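You operate a simulated robot arm through the tools that you are given. There is no shell and no other tool.

You run a simulated robot arm. Do the job below in one go: nothing can be reset, and whatever is moved stays where it is left.

JOB
Shut the guard panel and pull up both bolts of the braced coil.
Fine: brass before steel; the frame is off and proved dead; bring each pointer into the green with the blue coil driver and put it back. Set down upright: blue coil driver.

The check looks at the end state, three seconds after you hand in, the way a careful person would. Anything else that was tipped, shoved, dropped, spilled or broken makes it a failure.

ROBOT AND FRAMES
A 6-joint arm with a two-finger parallel gripper, fixed in place. Base frame: the origin is at the foot of the arm, x ahead of it, y to its left, z up. Lengths are in mm, angles in rad, forces in N, time in s.
With the tool pointing down near the work surface it reaches from about 140 to 760 mm from the base axis. Its first joint turns from -2.897 to 2.897 rad. Payload 3.91 kg.
Tool frame: the origin (TCP) lies between the finger pads and is the grasp point; the fingertips stand 30 mm ahead of it; z points along the fingers, y is the line along which they close. The gripper opens to 110 mm. The fingers are 20 mm wide and 10 mm thick; the gripper's body (48 by 112 mm) begins 55 mm behind the TCP.
Orientation is that of the tool frame in the base frame, as a unit quaternion [x, y, z, w]. With the fingers straight down and closing along the base's y, the tool's x points along the base's -x, its y along +y and its z along -z.

CONTROLS
- The arm moves only by the tool jog_arm. Its argument "plan" is a list of rows, each a list of 7 numbers: the finger opening in m, from 0 to 0.11, then the shift along the base's x, y, z in m, then the turn, a rotation vector about the base's x, y, z in rad. In form: [[fingers, tx, ty, tz, ax, ay, az], ...]. A call has 1 to 20 rows; each row is the pose to reach, as a shift and turn from the pose commanded when the call began. A row lasts 0.2 s, in which the tool goes at most 50 mm and 0.15 rad; a call with a longer step from one row to the next is refused whole, and so is a gripper value outside its range. A pose out of reach is approached as far as the arm can. The call stops where the force on the tool passes 90 N (or 10 N more than at its start, if that is more) or the arm is blocked; 0.2 s more then pass. Each finger travels about 108 mm/s and halts on what it meets, pressing with about 40 N; the grip force reading is that of the motor and also rises with nothing between the fingers. The clock runs only during rows and for 0.2 s after the last one: add rows that repeat a pose to give the fingers time. The reply holds the time, the measured pose of the TCP, the force on the tool along the base axes, the opening and the grip force, in the units named above and with some noise, with the torque about the TCP (base axes, N m) and any sound that the robot's microphone picked up.
- Cameras (640 x 400 px; columns grow to the right, rows downward): "scene" is fixed at [49.9, -498.2, 1411.2]; the picture's right is [-0.79, -0.62, 0.00], its down [-0.58, 0.74, -0.35] and it looks along [0.22, -0.28, -0.94] (base axes); focal length 214 px, centre (320, 200). "wrist" rides on the gripper at [77, 7, -115] in the tool frame; the picture's right is [-0.09, 1.00, 0.00], its down [-0.80, -0.07, -0.59] and it looks along [-0.59, -0.05, 0.80] (tool axes); focal length 270 px, centre (320, 200). There is no depth. A picture from a camera that has moved, and an enlarged one, comes with that camera's place and axes in the base frame and with its lens.
- capture(camera): a new picture of that camera. It takes no simulated time.
- raise_lower(by): slides the trunk up (or, below 0, down) by that many mm; the arm rides with it, the base frame stays. It gives what a move gives, with no picture.
- enlarge(camera, box): a new picture of the part [left, top, right, bottom] of that camera's present view, enlarged. It takes no simulated time.
- sign_off(): hands the job in; it is judged then, once.

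Places have to be worked out from the pictures, the camera data and where the tool is seen. Open the gripper and draw the arm clear of the work before you hand the job in, unless the task says otherwise.

The tools are called after "Call:" as name(argument=value, ...) on one line, values as JSON. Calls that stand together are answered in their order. jog_arm: Moves the arm, as the interface text tells. Its arguments: {"type":"object","properties":{"plan":{"type":"array"}},"required":["plan"]} The other tools are called the same way: raise_lower (by) slides the trunk up or down; capture (camera) takes a picture; enlarge (camera, box) takes an enlarged picture of a part of a camera's view; sign_off () hands the job in.

At the start:

```text
t: 0.0
ee_pos: [423.3, -112.3, 1228.6]
orientation: [0.0, 1.0, -0.001, 0.003]
ft_force: [-0.3, 0.0, 0.0]
moment: [0.01, -0.02, -0.02]
opening: 110.2
gripper_force: 0.0
trunk travel left (down, up): [-308.0, 232.0]
```

scene: 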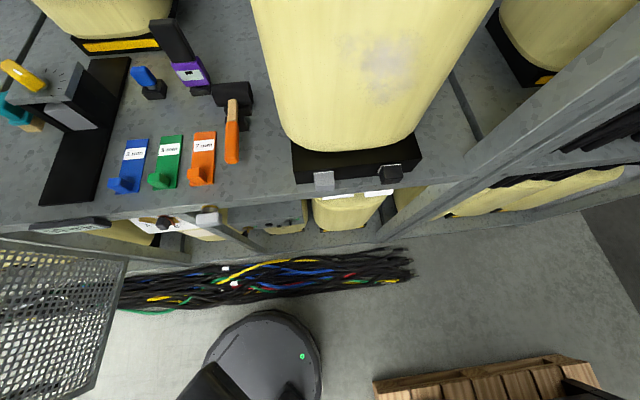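
wrist: 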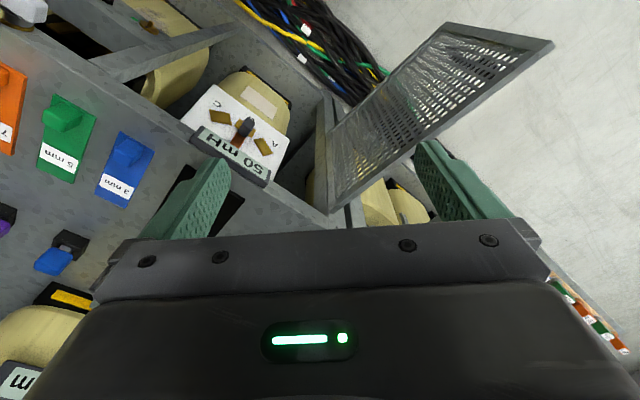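

I'll start with closer looks at the shelf, the tools and the hinged panel before moving anything.

Call:
enlarge(camera="scene", box=[0, 0, 260, 200])

Call:
enlarge(camera="scene", box=[0, 180, 320, 400])

Call:
enlarge(camera="scene", box=[240, 60, 480, 260])

Call:
enlarge(camera="wrist", box=[0, 0, 320, 250])

Call:
enlarge(camera="wrist", box=[160, 0, 480, 250])

```text
2.00 times, centred on (130, 100) of scene
camera zoom: at [49.9, -498.2, 1411.2], right [-0.79, -0.62, 0.0], down [-0.58, 0.74, -0.35], along [0.22, -0.28, -0.94], focal length 429 px, centre (700, 400)
```

zoom: 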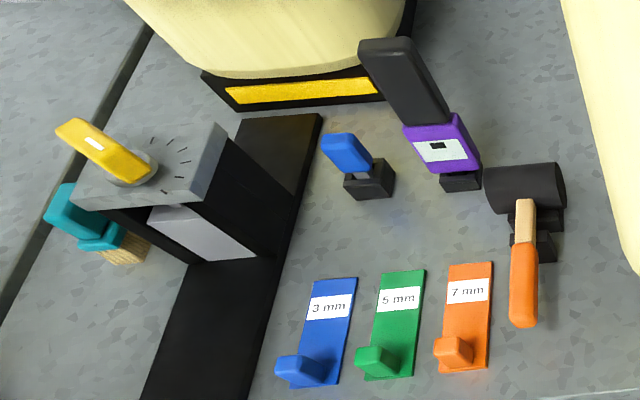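

```text
1.82 times, centred on (160, 290) of scene
camera zoom: at [49.9, -498.2, 1411.2], right [-0.79, -0.62, 0.0], down [-0.58, 0.74, -0.35], along [0.22, -0.28, -0.94], focal length 390 px, centre (611, 36)
```

zoom: 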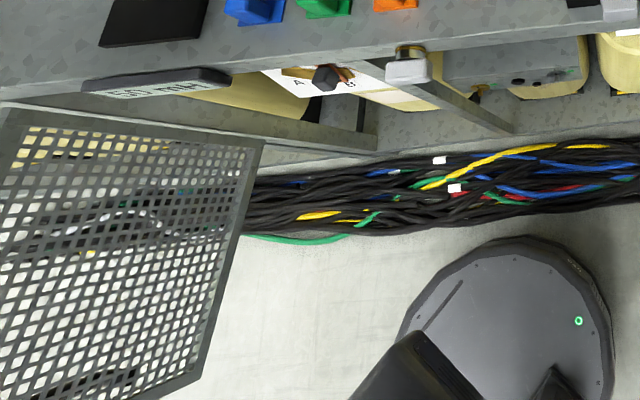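

```text
2.00 times, centred on (360, 160) of scene
camera zoom: at [49.9, -498.2, 1411.2], right [-0.79, -0.62, 0.0], down [-0.58, 0.74, -0.35], along [0.22, -0.28, -0.94], focal length 429 px, centre (240, 280)
```

zoom: 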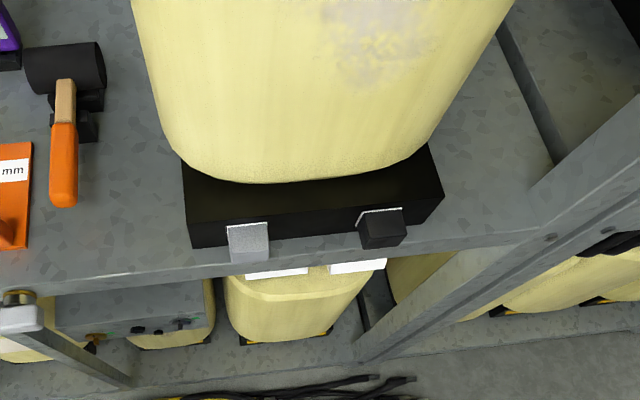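

```text
1.60 times, centred on (160, 125) of wrist
camera zoom: at [345.9, -106.1, 1344.8], right [0.09, 1.0, 0.0], down [0.8, -0.07, 0.6], along [0.6, -0.05, -0.8], focal length 432 px, centre (576, 320)
```

zoom: 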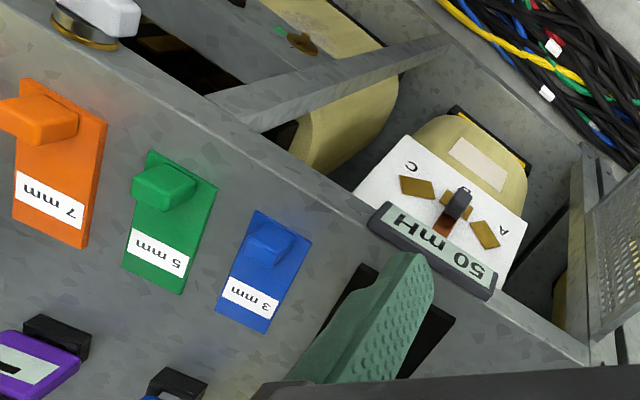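

```text
1.60 times, centred on (320, 125) of wrist
camera zoom: at [345.9, -106.1, 1344.8], right [0.09, 1.0, 0.0], down [0.8, -0.07, 0.6], along [0.6, -0.05, -0.8], focal length 432 px, centre (320, 320)
```

zoom: 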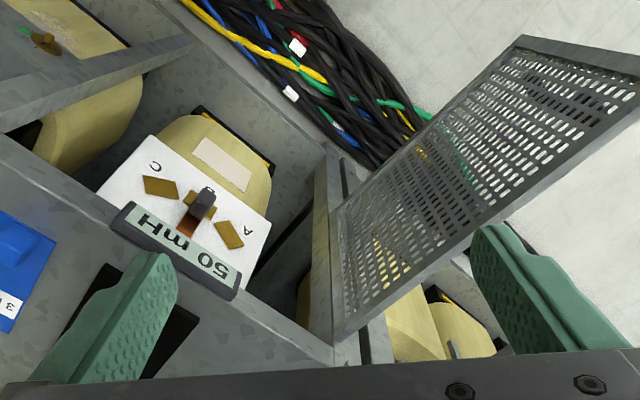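

The rack stands at an angle ahead and to the right of the arm, with the shelf top near z≈985. I need sharper detail on what counts as the braced coil, the bolts and the driver.

Call:
enlarge(camera="scene", box=[0, 30, 120, 130])

Call:
enlarge(camera="scene", box=[100, 0, 260, 110])

Call:
enlarge(camera="scene", box=[90, 190, 250, 290])

Call:
enlarge(camera="scene", box=[270, 130, 430, 240])

Call:
enlarge(camera="wrist", box=[170, 60, 330, 220])

Call:
enlarge(camera="wrist", box=[480, 220, 640, 380])

Call:
enlarge(camera="scene", box=[400, 0, 640, 220])

Call:
enlarge(camera="scene", box=[340, 260, 640, 400])

```text
4.00 times, centred on (60, 80) of scene
camera zoom: at [49.9, -498.2, 1411.2], right [-0.79, -0.62, 0.0], down [-0.58, 0.74, -0.35], along [0.22, -0.28, -0.94], focal length 858 px, centre (1360, 680)
```

zoom: 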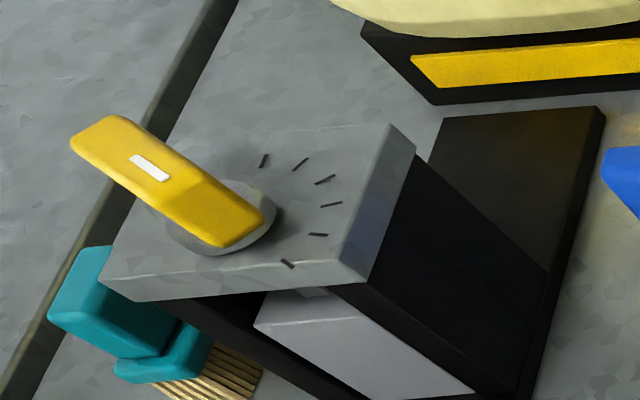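

```text
3.64 times, centred on (180, 55) of scene
camera zoom: at [49.9, -498.2, 1411.2], right [-0.79, -0.62, 0.0], down [-0.58, 0.74, -0.35], along [0.22, -0.28, -0.94], focal length 780 px, centre (829, 727)
```

zoom: 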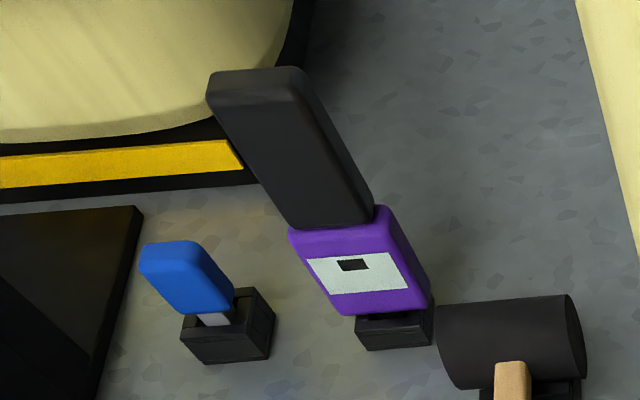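

```text
4.00 times, centred on (170, 240) of scene
camera zoom: at [49.9, -498.2, 1411.2], right [-0.79, -0.62, 0.0], down [-0.58, 0.74, -0.35], along [0.22, -0.28, -0.94], focal length 858 px, centre (920, 40)
```

zoom: 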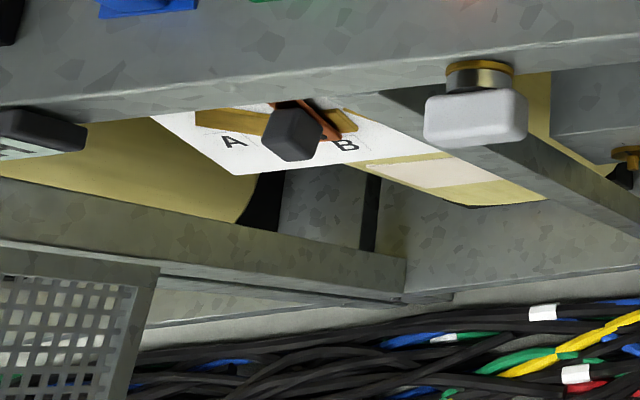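

```text
3.64 times, centred on (350, 185) of scene
camera zoom: at [49.9, -498.2, 1411.2], right [-0.79, -0.62, 0.0], down [-0.58, 0.74, -0.35], along [0.22, -0.28, -0.94], focal length 780 px, centre (211, 254)
```

zoom: 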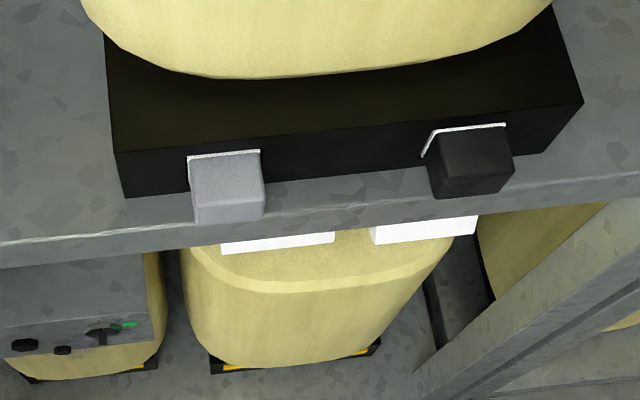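

```text
2.50 times, centred on (250, 140) of wrist
camera zoom: at [345.9, -106.1, 1344.8], right [0.09, 1.0, 0.0], down [0.8, -0.07, 0.6], along [0.6, -0.05, -0.8], focal length 676 px, centre (495, 350)
```

zoom: 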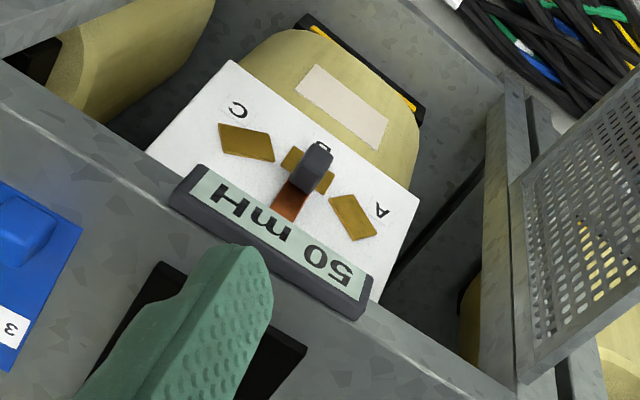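

```text
2.50 times, centred on (560, 300) of wrist
camera zoom: at [345.9, -106.1, 1344.8], right [0.09, 1.0, 0.0], down [0.8, -0.07, 0.6], along [0.6, -0.05, -0.8], focal length 676 px, centre (-280, -50)
```

zoom: 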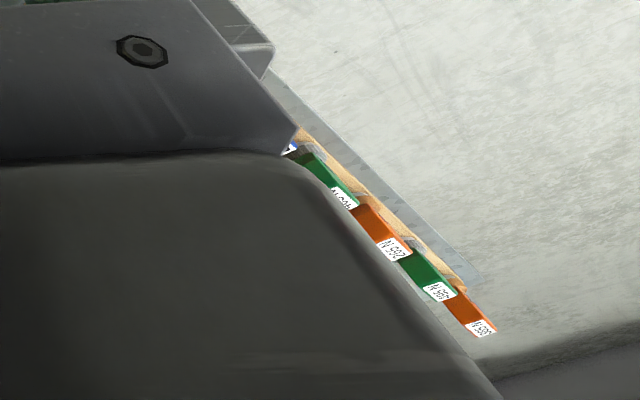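

```text
1.82 times, centred on (520, 110) of scene
camera zoom: at [49.9, -498.2, 1411.2], right [-0.79, -0.62, 0.0], down [-0.58, 0.74, -0.35], along [0.22, -0.28, -0.94], focal length 390 px, centre (-44, 364)
```

zoom: 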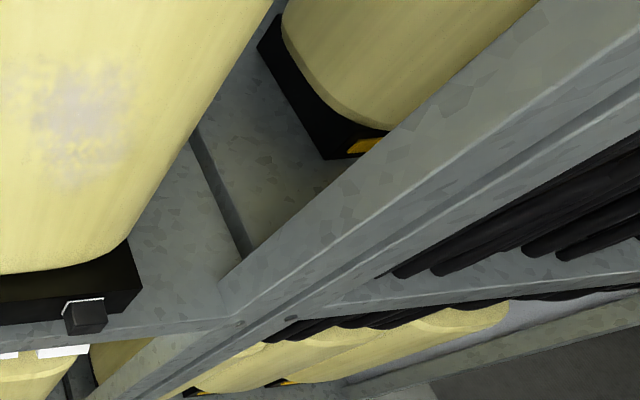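

```text
2.13 times, centred on (490, 330) of scene
camera zoom: at [49.9, -498.2, 1411.2], right [-0.79, -0.62, 0.0], down [-0.58, 0.74, -0.35], along [0.22, -0.28, -0.94], focal length 458 px, centre (-43, -77)
```

zoom: 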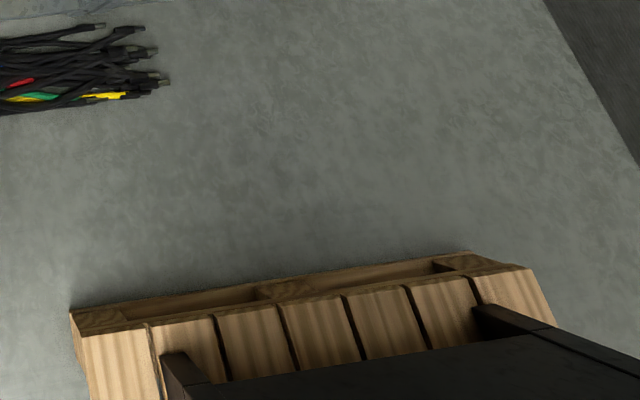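

The rack's front edge runs at about 45°, roughly 570 mm from the base. I'll turn the wrist to face it squarely and stay high while I survey.

Call:
jog_arm(plan=[[0.11, -0.02, -0.03, 0, 0, 0, -0.13], [0.11, -0.04, -0.06, 0, 0, 0, -0.26], [0.11, -0.06, -0.09, 0, 0, 0, -0.39], [0.11, -0.08, -0.12, 0, 0, 0, -0.52], [0.11, -0.1, -0.14, 0, 0, 0, -0.65], [0.11, -0.12, -0.16, 0, 0, 0, -0.785], [0.11, -0.12, -0.16, 0, 0, 0, -0.785]])

Call:
capture(camera="wrist")

Call:
capture(camera="scene")

```text
t: 1.6
ee_pos: [301.8, -273.0, 1230.2]
orientation: [0.383, 0.924, -0.002, 0.002]
ft_force: [-0.6, 0.5, 0.9]
moment: [0.04, -0.01, -0.03]
opening: 109.8
gripper_force: 0.0
trunk travel left (down, up): [-308.0, 232.0]
```

```text
taken
camera wrist: at [252.7, -214.2, 1345.5], right [0.77, 0.64, 0.0], down [0.51, -0.61, 0.6], along [0.38, -0.46, -0.8], focal length 270 px, centre (320, 200)
```

wrist: 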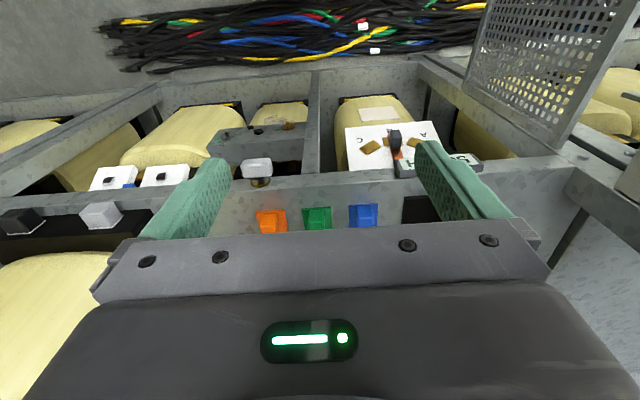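

```text
taken
```

scene: 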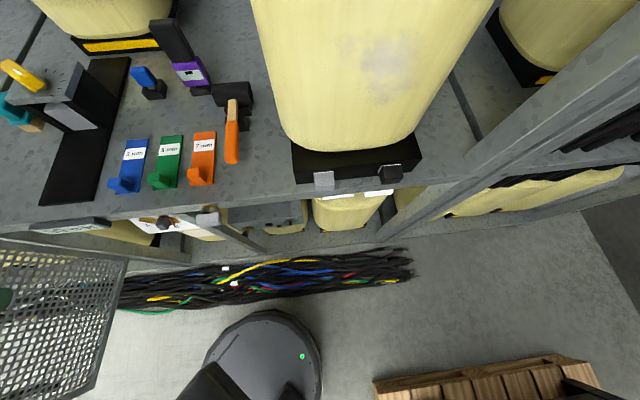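

The picture is upside-down and the gripper hides the back of the shelf. I'll pitch the tool forward so the camera looks more horizontally into the rack.

Call:
jog_arm(plan=[[0.11, 0, 0, 0, -0.085, -0.085, 0], [0.11, 0, 0, 0, -0.17, -0.17, 0], [0.11, 0, 0, 0, -0.255, -0.255, 0], [0.11, 0, 0, 0, -0.34, -0.34, 0], [0.11, 0, 0, 0, -0.425, -0.425, 0], [0.11, 0, 0, 0, -0.5, -0.5, 0], [0.11, 0, 0, 0, -0.5, -0.5, 0]])

Call:
capture(camera="wrist")

Call:
enlarge(camera="wrist", box=[0, 0, 320, 240])

Call:
enlarge(camera="wrist", box=[320, 0, 640, 240])

```text
t: 3.2
ee_pos: [304.5, -275.7, 1225.0]
orientation: [0.363, 0.867, -0.134, 0.315]
ft_force: [0.3, 0.6, 0.2]
moment: [0.0, 0.02, -0.03]
opening: 110.0
gripper_force: 0.1
trunk travel left (down, up): [-308.0, 232.0]
```

```text
taken
camera wrist: at [217.1, -177.4, 1264.1], right [0.76, 0.65, 0.05], down [0.11, -0.21, 0.97], along [0.64, -0.73, -0.24], focal length 270 px, centre (320, 200)
```

wrist: 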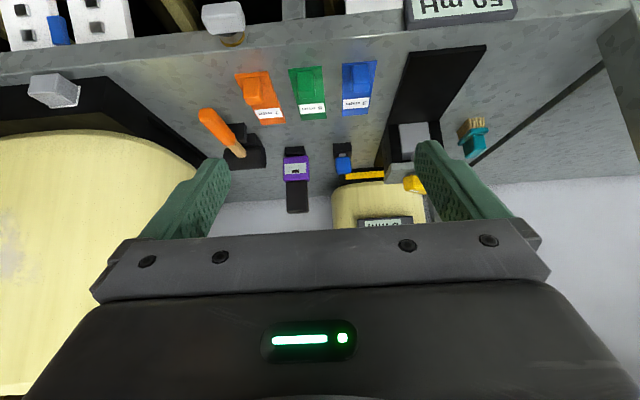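

```text
1.67 times, centred on (160, 120) of wrist
camera zoom: at [217.1, -177.4, 1264.1], right [0.76, 0.65, 0.05], down [0.11, -0.21, 0.97], along [0.64, -0.73, -0.24], focal length 450 px, centre (587, 333)
```

zoom: 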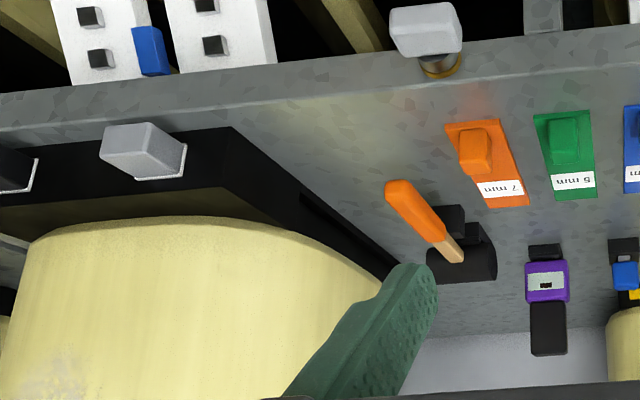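

```text
1.67 times, centred on (480, 120) of wrist
camera zoom: at [217.1, -177.4, 1264.1], right [0.76, 0.65, 0.05], down [0.11, -0.21, 0.97], along [0.64, -0.73, -0.24], focal length 450 px, centre (53, 333)
```

zoom: 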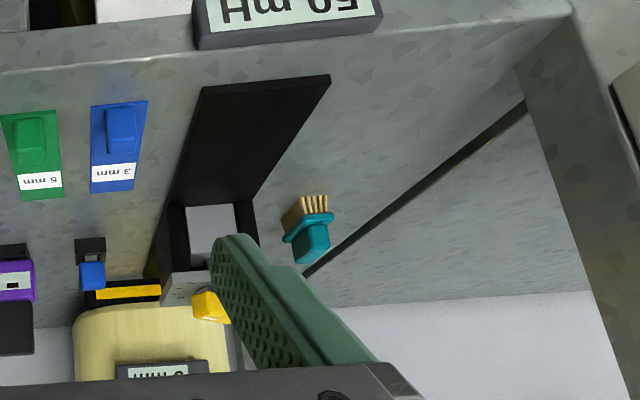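

The lower bays are probably where the braced coil is. I worked out the guard panel: a vertical hinge near (647,-113), z 598–983, opened about 95° toward the robot. I'll back off 100 mm and lower the trunk to look into the bays.

Call:
jog_arm(plan=[[0.11, -0.03, 0.03, 0, 0, 0, 0], [0.11, -0.06, 0.06, 0, 0, 0, 0], [0.11, -0.08, 0.08, 0, 0, 0, 0], [0.11, -0.08, 0.08, 0, 0, 0, 0]])

Call:
raise_lower(by=-200)

Call:
capture(camera="wrist")

Call:
enlarge(camera="wrist", box=[0, 0, 320, 240])

Call:
enlarge(camera="wrist", box=[320, 0, 640, 240])

```text
t: 4.2
ee_pos: [238.8, -233.6, 1191.0]
orientation: [0.414, 0.865, -0.151, 0.242]
ft_force: [0.1, -0.1, -0.6]
moment: [0.0, -0.01, 0.0]
opening: 109.8
gripper_force: 0.1
trunk travel left (down, up): [-308.0, 232.0]
stopped in row 4: the arm was blocked; the commanded pose is now the measured one
```

```text
t: 6.5
ee_pos: [254.9, -242.6, 1013.0]
orientation: [0.413, 0.88, -0.147, 0.183]
ft_force: [-0.5, 0.5, 0.4]
moment: [0.02, 0.0, 0.02]
opening: 109.9
gripper_force: 0.1
trunk travel left (down, up): [-162.0, 378.0]
stopped: the arm was blocked; the commanded pose is now the measured one
```

```text
taken
camera wrist: at [192.6, -140.3, 1081.6], right [0.83, 0.55, -0.07], down [0.3, -0.34, 0.89], along [0.47, -0.76, -0.45], focal length 270 px, centre (320, 200)
```

wrist: 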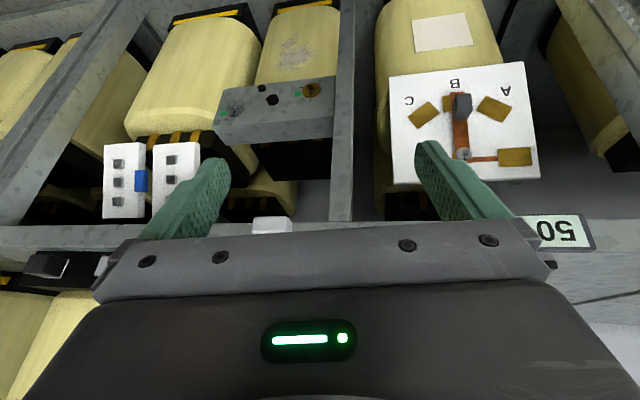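

```text
1.67 times, centred on (160, 120) of wrist
camera zoom: at [192.6, -140.3, 1081.6], right [0.83, 0.55, -0.07], down [0.3, -0.34, 0.89], along [0.47, -0.76, -0.45], focal length 450 px, centre (587, 333)
```

zoom: 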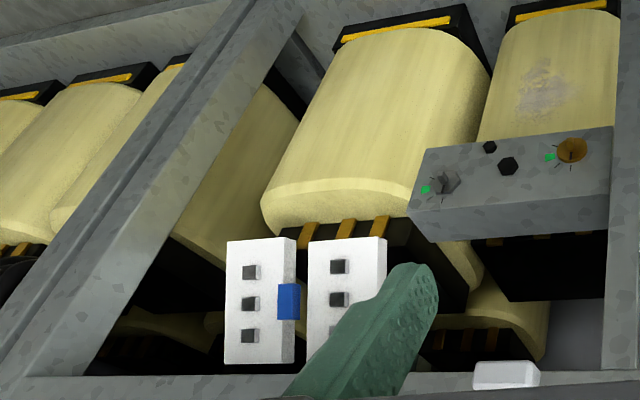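

```text
1.67 times, centred on (480, 120) of wrist
camera zoom: at [192.6, -140.3, 1081.6], right [0.83, 0.55, -0.07], down [0.3, -0.34, 0.89], along [0.47, -0.76, -0.45], focal length 450 px, centre (53, 333)
```

zoom: 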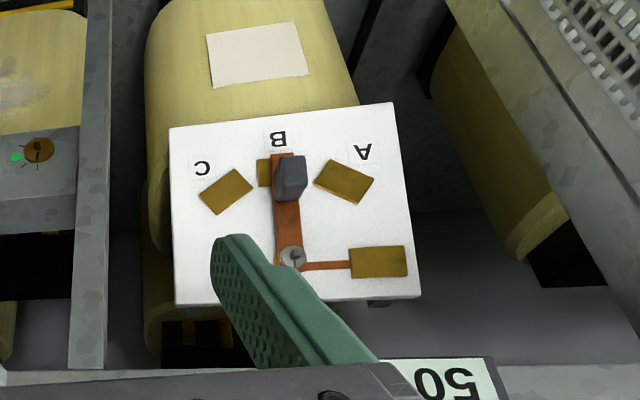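

I found it: a grey brace across a coil in the bay left of the 50 mH coil, with a steel bolt and a brass bolt, each with a pointer and a green mark. Both bolts sit near z≈690, about (250,-586). Next I zoom in for detail.

Call:
enlarge(camera="wrist", box=[200, 60, 350, 160])

Call:
enlarge(camera="scene", box=[230, 190, 320, 250])

Call:
enlarge(camera="wrist", box=[80, 120, 240, 240])

Call:
capture(camera="scene")

```text
4.00 times, centred on (275, 110) of wrist
camera zoom: at [192.6, -140.3, 1081.6], right [0.83, 0.55, -0.07], down [0.3, -0.34, 0.89], along [0.47, -0.76, -0.45], focal length 1081 px, centre (500, 560)
```

zoom: 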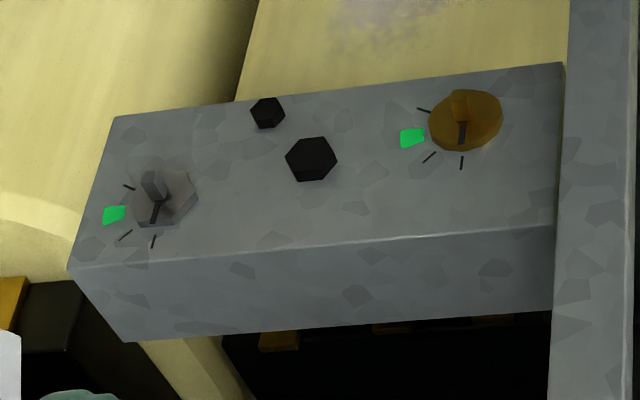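

```text
6.67 times, centred on (275, 220) of scene
camera zoom: at [49.9, -498.2, 1411.2], right [-0.79, -0.62, 0.0], down [-0.58, 0.74, -0.35], along [0.22, -0.28, -0.94], focal length 1430 px, centre (620, 67)
```

zoom: 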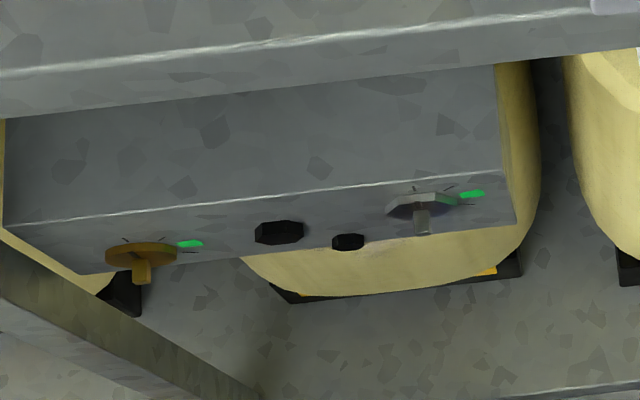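

```text
3.33 times, centred on (160, 180) of wrist
camera zoom: at [192.6, -140.3, 1081.6], right [0.83, 0.55, -0.07], down [0.3, -0.34, 0.89], along [0.47, -0.76, -0.45], focal length 901 px, centre (853, 267)
```

zoom: 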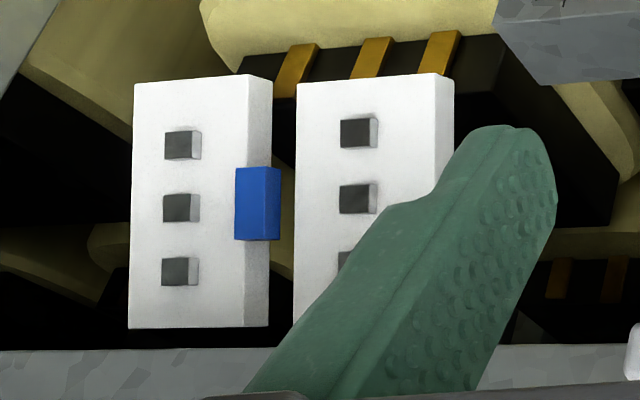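

```text
taken
```

scene: 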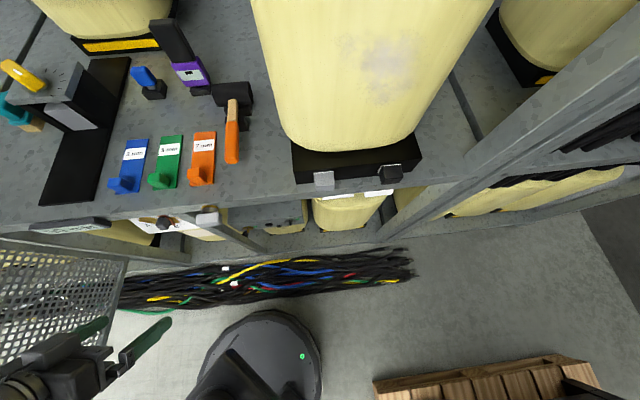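

The bolts face forward, with each pointer at 12 o'clock and the green zone about 65–70° clockwise. The blue driver stands in a black holder near (666,-599,1032), which is a long reach. I'll do the guard panel first, so I'm rising and levelling the tool.

Call:
jog_arm(plan=[[0.11, 0.01, 0.01, 0.03, 0.083, 0.046, 0.018], [0.11, 0.025, 0.02, 0.06, 0.166, 0.091, 0.036], [0.11, 0.04, 0.03, 0.09, 0.25, 0.137, 0.055], [0.11, 0.05, 0.04, 0.13, 0.333, 0.182, 0.073], [0.11, 0.05, 0.04, 0.13, 0.416, 0.228, 0.091], [0.11, 0.05, 0.04, 0.13, 0.416, 0.228, 0.091]])

Call:
capture(camera="wrist")

Call:
capture(camera="scene")

```text
t: 7.9
ee_pos: [310.8, -205.9, 1085.7]
orientation: [0.384, 0.923, 0.0, 0.008]
ft_force: [-0.6, -0.1, -0.1]
moment: [-0.02, 0.03, 0.01]
opening: 109.9
gripper_force: 0.0
out of reach, approached as far as the arm can: row 4, 5, 6
trunk travel left (down, up): [-162.0, 378.0]
```

```text
taken
camera wrist: at [259.9, -147.0, 1201.6], right [0.77, 0.64, 0.01], down [0.51, -0.61, 0.6], along [0.39, -0.46, -0.8], focal length 270 px, centre (320, 200)
```

wrist: 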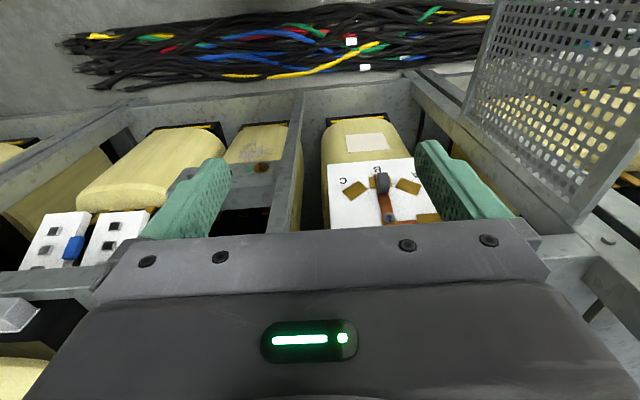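

```text
taken
```

scene: 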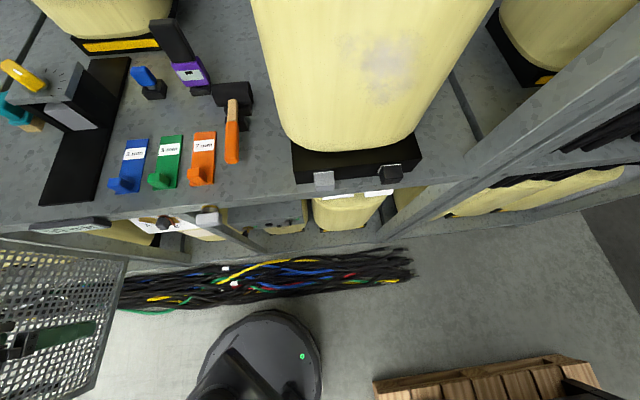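

The trunk is now too low for extra height, but z=1085 clears the 983 mm panel top. I'll close the fingers and carry the tool over to the panel's outer side at about (480,220), turning back to straight ahead.

Call:
jog_arm(plan=[[0.06, 0.01, 0.04, 0, 0, 0, 0.1], [0.03, 0.03, 0.085, 0, 0, 0, 0.2], [0.0, 0.05, 0.13, 0, 0, 0, 0.3], [0.0, 0.07, 0.175, 0, 0, 0, 0.4], [0.0, 0.09, 0.22, 0, 0, 0, 0.5], [0.0, 0.11, 0.265, 0, 0, 0, 0.6], [0.0, 0.13, 0.31, 0, 0, 0, 0.7], [0.0, 0.15, 0.355, 0, 0, 0, 0.785], [0.0, 0.16, 0.4, 0, 0, 0, 0.785], [0.0, 0.17, 0.43, 0, 0, 0, 0.785], [0.0, 0.17, 0.43, 0, 0, 0, 0.785]])

Call:
capture(camera="wrist")

Call:
capture(camera="scene")

```text
t: 10.3
ee_pos: [473.4, 228.5, 1071.3]
orientation: [0.001, 1.0, 0.004, 0.008]
ft_force: [-0.5, 0.0, -0.6]
moment: [0.03, -0.02, -0.02]
opening: 0.0
gripper_force: 37.5
out of reach, approached as far as the arm can: row 1, 2, 9, 10, 11
trunk travel left (down, up): [-162.0, 378.0]
```

```text
taken
camera wrist: at [395.1, 233.6, 1186.2], right [0.09, 1.0, 0.01], down [0.79, -0.08, 0.61], along [0.6, -0.05, -0.8], focal length 270 px, centre (320, 200)
```

wrist: 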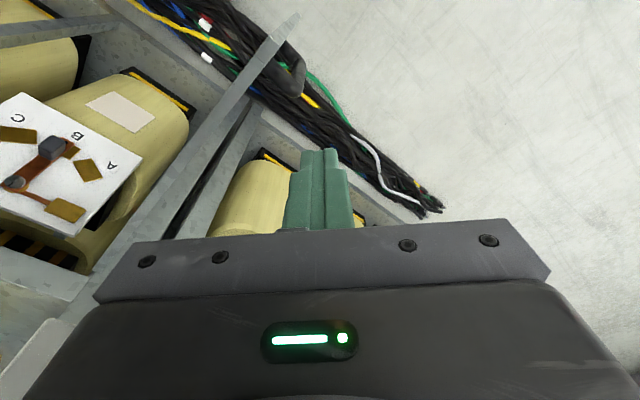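

```text
taken
```

scene: 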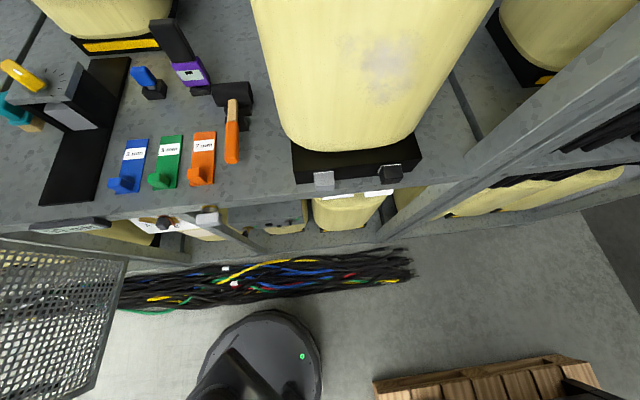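

The panel now shows almost edge-on, with something dark near its free end. I'll enlarge that to see the free edge and any handle or latch.

Call:
enlarge(camera="wrist", box=[160, 0, 340, 120])

Call:
enlarge(camera="wrist", box=[0, 100, 320, 320])

```text
3.33 times, centred on (250, 60) of wrist
camera zoom: at [395.1, 233.6, 1186.2], right [0.09, 1.0, 0.01], down [0.79, -0.08, 0.61], along [0.6, -0.05, -0.8], focal length 901 px, centre (553, 667)
```

zoom: 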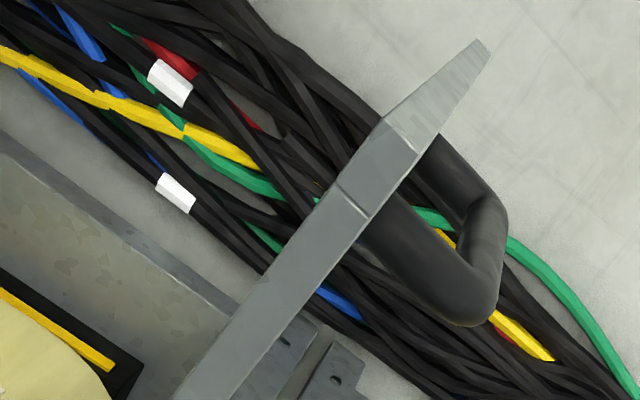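

```text
1.82 times, centred on (160, 210) of wrist
camera zoom: at [395.1, 233.6, 1186.2], right [0.09, 1.0, 0.01], down [0.79, -0.08, 0.61], along [0.6, -0.05, -0.8], focal length 491 px, centre (611, 182)
```

zoom: 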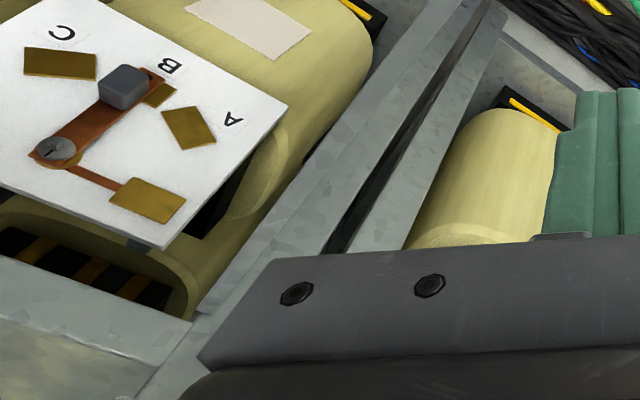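

The panel's top free corner is near (426,192), it is about 380 mm wide, and there's a handle on its outer face near the free edge. I'll move to the outer side at about 290 mm from the hinge, clear of the handle, and dip the closed fingers to z=955.

Call:
jog_arm(plan=[[0.0, 0.03, -0.03, 0, 0, 0, 0], [0.0, 0.06, -0.06, 0, 0, 0, 0], [0.0, 0.065, -0.062, -0.04, 0, 0, 0], [0.0, 0.065, -0.062, -0.08, 0, 0, 0], [0.0, 0.065, -0.062, -0.116, 0, 0, 0], [0.0, 0.065, -0.062, -0.116, 0, 0, 0]])

Call:
capture(camera="wrist")

```text
t: 11.7
ee_pos: [536.9, 162.9, 954.5]
orientation: [0.002, 1.0, 0.003, 0.006]
ft_force: [0.0, -0.3, -0.4]
moment: [-0.02, 0.02, 0.02]
opening: 0.1
gripper_force: 37.9
out of reach, approached as far as the arm can: row 2
trunk travel left (down, up): [-162.0, 378.0]
```

```text
taken
camera wrist: at [459.6, 168.0, 1069.1], right [0.09, 1.0, 0.01], down [0.79, -0.08, 0.6], along [0.6, -0.05, -0.8], focal length 270 px, centre (320, 200)
```

wrist: 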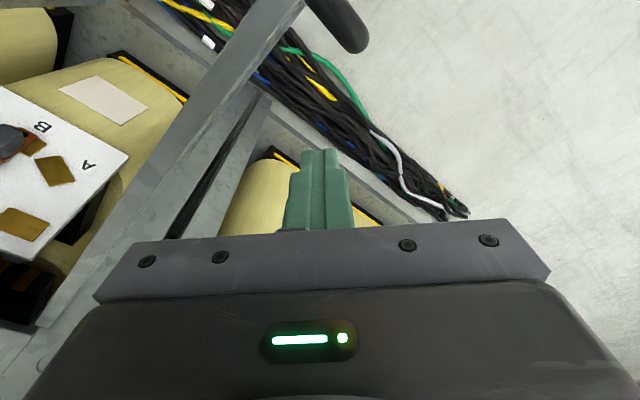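

Fingers are on the outer side with the handle clear. I'll push the panel along its arc through the first half of the swing and watch the force.

Call:
jog_arm(plan=[[0.0, -0.023, -0.015, 0, 0, 0, 0], [0.0, -0.046, -0.031, 0, 0, 0, 0], [0.0, -0.064, -0.044, 0, 0, 0, 0], [0.0, -0.082, -0.058, 0, 0, 0, 0], [0.0, -0.0975, -0.074, 0, 0, 0, 0], [0.0, -0.114, -0.091, 0, 0, 0, 0], [0.0, -0.1265, -0.109, 0, 0, 0, 0], [0.0, -0.14, -0.128, 0, 0, 0, 0], [0.0, -0.1496, -0.1485, 0, 0, 0, 0], [0.0, -0.16, -0.169, 0, 0, 0, 0], [0.0, -0.1664, -0.191, 0, 0, 0, 0], [0.0, -0.1736, -0.213, 0, 0, 0, 0]])

Call:
capture(camera="wrist")

Call:
capture(camera="scene")

```text
t: 14.3
ee_pos: [363.9, -51.5, 954.3]
orientation: [0.001, 1.0, 0.002, 0.006]
ft_force: [-0.8, 0.0, 0.2]
moment: [-0.01, 0.03, 0.0]
opening: 0.0
gripper_force: 37.5
trunk travel left (down, up): [-162.0, 378.0]
```

```text
taken
camera wrist: at [286.6, -46.3, 1069.9], right [0.09, 1.0, 0.01], down [0.79, -0.08, 0.6], along [0.6, -0.05, -0.8], focal length 270 px, centre (320, 200)
```

wrist: 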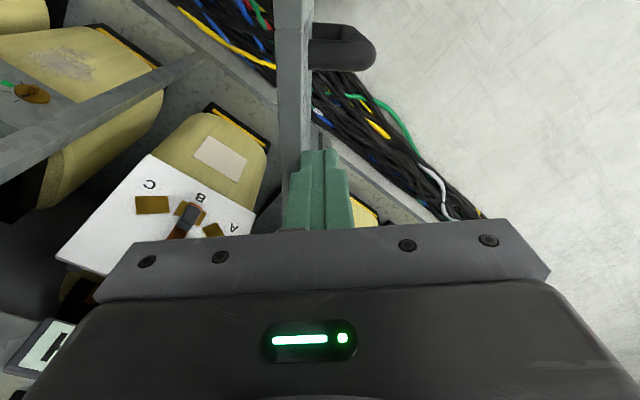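

```text
taken
```

scene: 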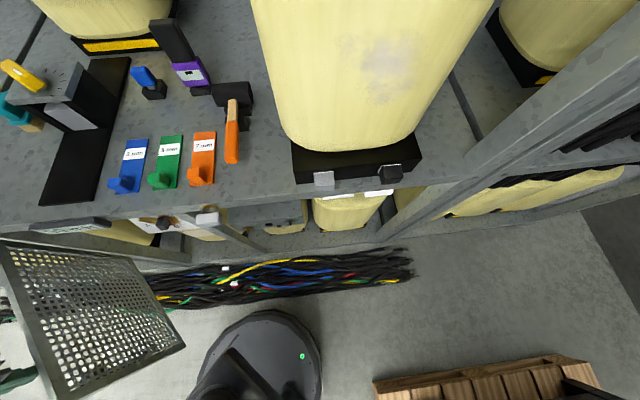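

The panel swings freely at near-zero force. I continue the arc to about 8° short of closed.

Call:
jog_arm(plan=[[0.0, -0.0034, -0.022, 0, 0, 0, 0], [0.0, -0.0064, -0.045, 0, 0, 0, 0], [0.0, -0.0064, -0.068, 0, 0, 0, 0], [0.0, -0.0056, -0.091, 0, 0, 0, 0], [0.0, -0.0024, -0.113, 0, 0, 0, 0], [0.0, 0.002, -0.136, 0, 0, 0, 0], [0.0, 0.009, -0.157, 0, 0, 0, 0], [0.0, 0.017, -0.179, 0, 0, 0, 0], [0.0, 0.027, -0.199, 0, 0, 0, 0], [0.0, 0.038, -0.219, 0, 0, 0, 0]])

Call:
capture(camera="wrist")

Call:
capture(camera="scene")

```text
t: 16.5
ee_pos: [404.2, -270.3, 956.1]
orientation: [0.0, 1.0, 0.003, 0.006]
ft_force: [0.3, 0.9, 1.0]
moment: [-0.02, 0.01, 0.0]
opening: 0.0
gripper_force: 37.7
trunk travel left (down, up): [-162.0, 378.0]
```

```text
taken
camera wrist: at [326.1, -264.9, 1070.9], right [0.09, 1.0, 0.01], down [0.79, -0.08, 0.6], along [0.6, -0.05, -0.8], focal length 270 px, centre (320, 200)
```

wrist: 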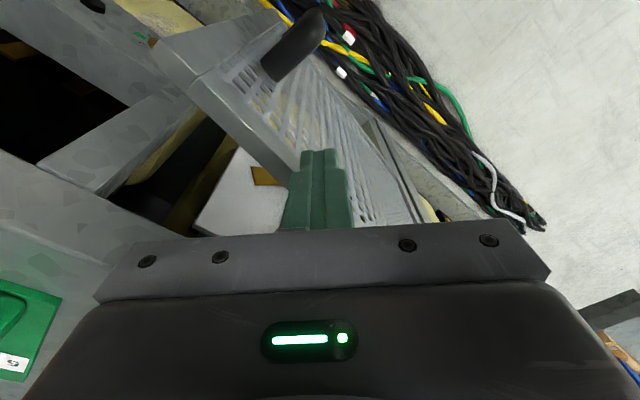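

```text
taken
```

scene: 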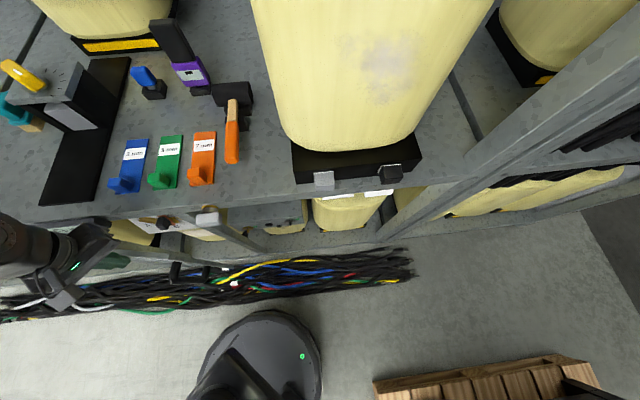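

Nearly closed and no obstruction seen. I finish the push in small steps, watching for the contact force at the stop.

Call:
jog_arm(plan=[[0.0, 0.0055, -0.008, 0, 0, 0, 0], [0.0, 0.011, -0.0166, 0, 0, 0, 0], [0.0, 0.0172, -0.0247, 0, 0, 0, 0], [0.0, 0.0208, -0.0288, 0, 0, 0, 0], [0.0, 0.0242, -0.0328, 0, 0, 0, 0], [0.0, 0.0276, -0.0365, 0, 0, 0, 0]])

Call:
capture(camera="wrist")

Call:
capture(camera="scene")

```text
t: 17.9
ee_pos: [431.3, -306.6, 952.7]
orientation: [0.001, 1.0, 0.002, 0.005]
ft_force: [0.2, -0.3, 0.5]
moment: [-0.01, 0.01, 0.01]
opening: 0.0
gripper_force: 37.9
trunk travel left (down, up): [-162.0, 378.0]
```

```text
taken
camera wrist: at [353.2, -300.9, 1068.9], right [0.09, 1.0, 0.01], down [0.79, -0.08, 0.6], along [0.6, -0.05, -0.8], focal length 270 px, centre (320, 200)
```

wrist: 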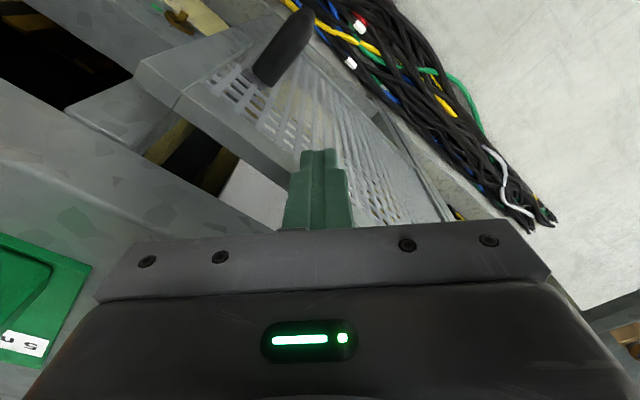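

```text
taken
```

scene: 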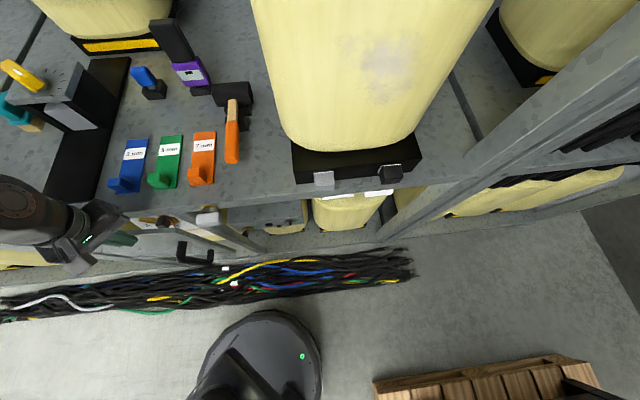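

No contact force yet and the image still shows a gap between panel and frame, so the panel isn't against its stop. I keep pushing in small steps along the closing direction.

Call:
jog_arm(plan=[[0.0, 0.005, -0.0055, 0, 0, 0, 0], [0.0, 0.0105, -0.0105, 0, 0, 0, 0], [0.0, 0.016, -0.0155, 0, 0, 0, 0], [0.0, 0.0215, -0.0205, 0, 0, 0, 0], [0.0, 0.027, -0.0255, 0, 0, 0, 0]])

Call:
capture(camera="wrist")

Call:
enlarge(camera="scene", box=[60, 180, 260, 300])

```text
t: 19.1
ee_pos: [445.9, -321.4, 955.0]
orientation: [0.002, 1.0, 0.013, -0.007]
ft_force: [-43.6, 41.6, 9.1]
moment: [0.76, 0.77, -0.03]
opening: 0.1
gripper_force: 37.9
trunk travel left (down, up): [-162.0, 378.0]
stopped in row 5: the force on the tool passed its limit at 98 N (the readings are from after the stop); the commanded pose is now the measured one
```

```text
taken
camera wrist: at [370.9, -318.2, 1072.0], right [0.09, 1.0, 0.02], down [0.81, -0.09, 0.58], along [0.58, -0.03, -0.81], focal length 270 px, centre (320, 200)
```

wrist: 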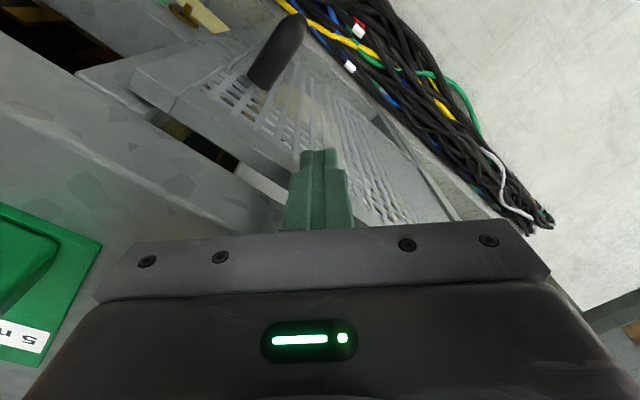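

```text
3.20 times, centred on (160, 240) of scene
camera zoom: at [49.9, -498.2, 1411.2], right [-0.79, -0.62, 0.0], down [-0.58, 0.74, -0.35], along [0.22, -0.28, -0.94], focal length 686 px, centre (832, 72)
```

zoom: 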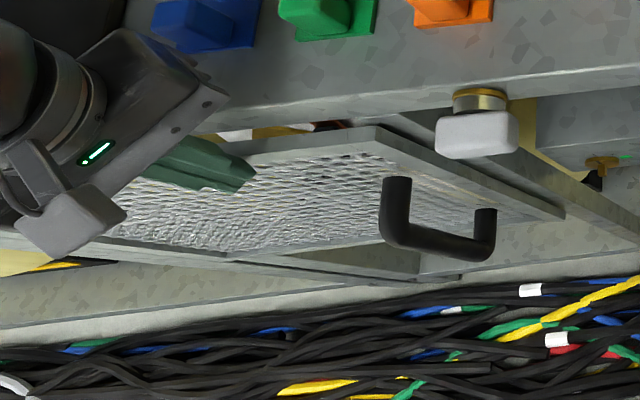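

The panel came up firmly against its stop (about 60 N residual), and the scene shows it lying along the frame post. I'll back off and check that it stays shut.

Call:
jog_arm(plan=[[0.0, -0.015, 0.015, 0, 0, 0, 0], [0.0, -0.03, 0.03, 0, 0, 0, 0], [0.0, -0.055, 0.055, 0, 0, 0, 0], [0.0, -0.075, 0.075, 0.03, 0, 0, 0], [0.0, -0.09, 0.09, 0.07, 0, 0, 0], [0.0, -0.1, 0.1, 0.1, 0, 0, 0], [0.0, -0.1, 0.1, 0.1, 0, 0, 0]])

Call:
capture(camera="wrist")

Call:
enlarge(camera="scene", box=[0, 180, 260, 320])

```text
t: 20.7
ee_pos: [351.4, -227.3, 1051.8]
orientation: [0.001, 1.0, 0.012, -0.007]
ft_force: [-0.6, -0.4, 0.4]
moment: [0.0, -0.01, -0.01]
opening: 0.0
gripper_force: 38.0
trunk travel left (down, up): [-162.0, 378.0]
```

```text
taken
camera wrist: at [276.3, -223.8, 1168.7], right [0.09, 1.0, 0.02], down [0.81, -0.09, 0.58], along [0.58, -0.04, -0.81], focal length 270 px, centre (320, 200)
```

wrist: 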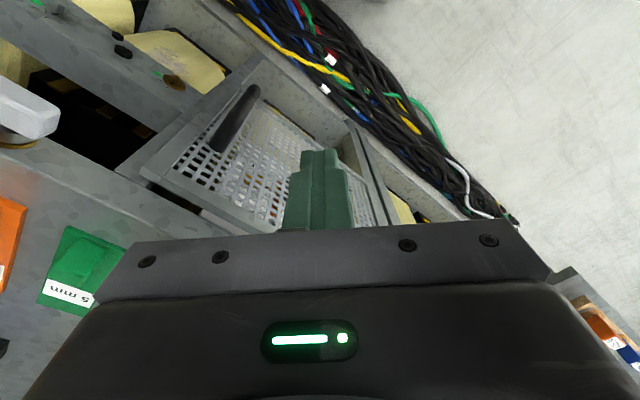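

```text
2.46 times, centred on (130, 250) of scene
camera zoom: at [49.9, -498.2, 1411.2], right [-0.79, -0.62, 0.0], down [-0.58, 0.74, -0.35], along [0.22, -0.28, -0.94], focal length 528 px, centre (788, 77)
```

zoom: 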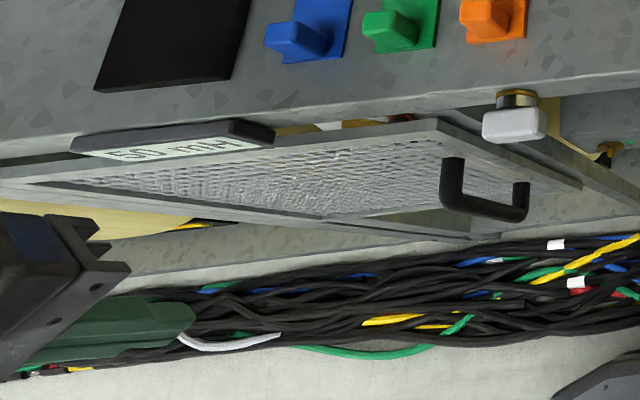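

The panel stays put with the arm away. I enlarge the free edge to confirm it's seated against the post.

Call:
enlarge(camera="wrist", box=[0, 0, 320, 240])

Call:
enlarge(camera="scene", box=[160, 190, 260, 260])

```text
1.67 times, centred on (160, 120) of wrist
camera zoom: at [276.3, -223.8, 1168.7], right [0.09, 1.0, 0.02], down [0.81, -0.09, 0.58], along [0.58, -0.04, -0.81], focal length 450 px, centre (587, 333)
```

zoom: 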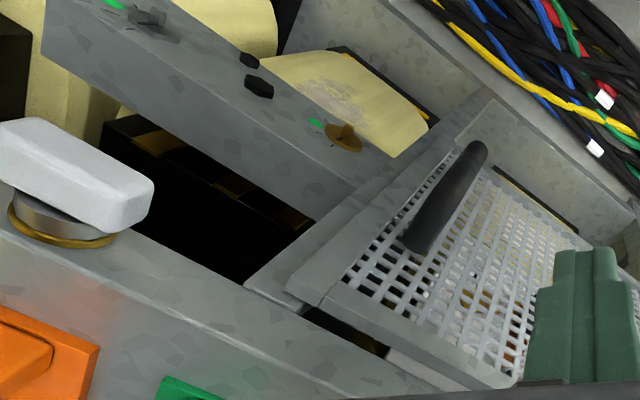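

```text
5.71 times, centred on (210, 225) of scene
camera zoom: at [49.9, -498.2, 1411.2], right [-0.79, -0.62, 0.0], down [-0.58, 0.74, -0.35], along [0.22, -0.28, -0.94], focal length 1226 px, centre (949, 57)
```

zoom: 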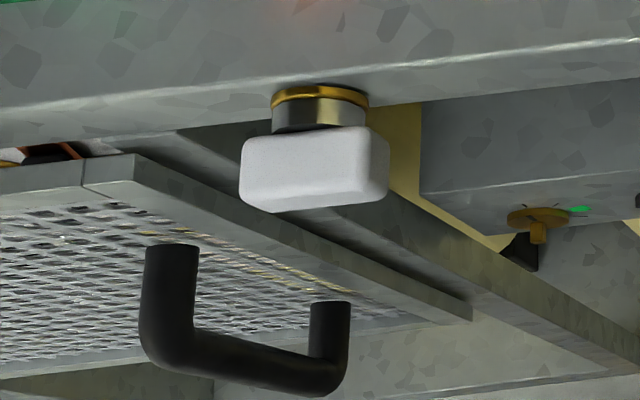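

The panel's free edge is against the post and it lies parallel to the rack front, so it's shut. Next I raise the trunk back up to look at the blue driver and its holder.

Call:
raise_lower(by=150)

Call:
jog_arm(plan=[[0.0, 0.02, -0.03, 0, 0, 0, -0.13], [0.0, 0.04, -0.06, 0, 0, 0, -0.26], [0.0, 0.06, -0.09, 0, 0, 0, -0.39], [0.0, 0.08, -0.12, 0, 0, 0, -0.52], [0.0, 0.09, -0.14, 0, 0, 0, -0.65], [0.0, 0.1, -0.15, 0, 0, 0, -0.77], [0.0, 0.1, -0.15, 0, 0, 0, -0.77]])

Call:
capture(camera="wrist")

```text
t: 22.5
ee_pos: [352.1, -228.0, 1200.9]
orientation: [0.001, 1.0, 0.011, -0.006]
ft_force: [0.3, -0.4, -0.5]
moment: [-0.01, 0.02, 0.0]
opening: 0.0
gripper_force: 37.4
trunk travel left (down, up): [-312.0, 228.0]
```

```text
t: 24.1
ee_pos: [447.1, -371.6, 1187.6]
orientation: [0.378, 0.926, 0.013, 0.001]
ft_force: [0.1, 0.7, -0.9]
moment: [0.03, -0.02, -0.01]
opening: 0.0
gripper_force: 37.4
out of reach, approached as far as the arm can: row 4, 5, 6, 7
trunk travel left (down, up): [-312.0, 228.0]
```

```text
taken
camera wrist: at [395.1, -314.9, 1304.6], right [0.76, 0.65, 0.02], down [0.52, -0.62, 0.59], along [0.39, -0.43, -0.81], focal length 270 px, centre (320, 200)
```

wrist: 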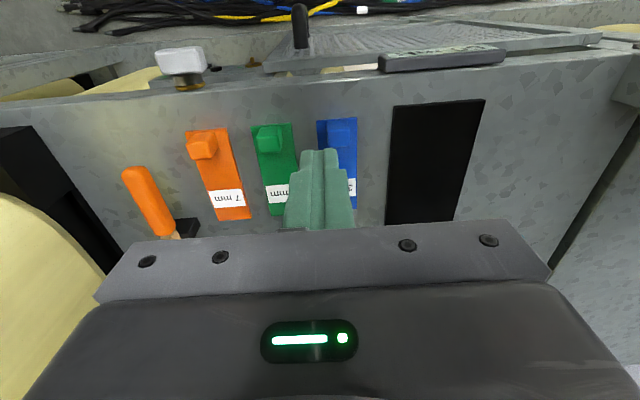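

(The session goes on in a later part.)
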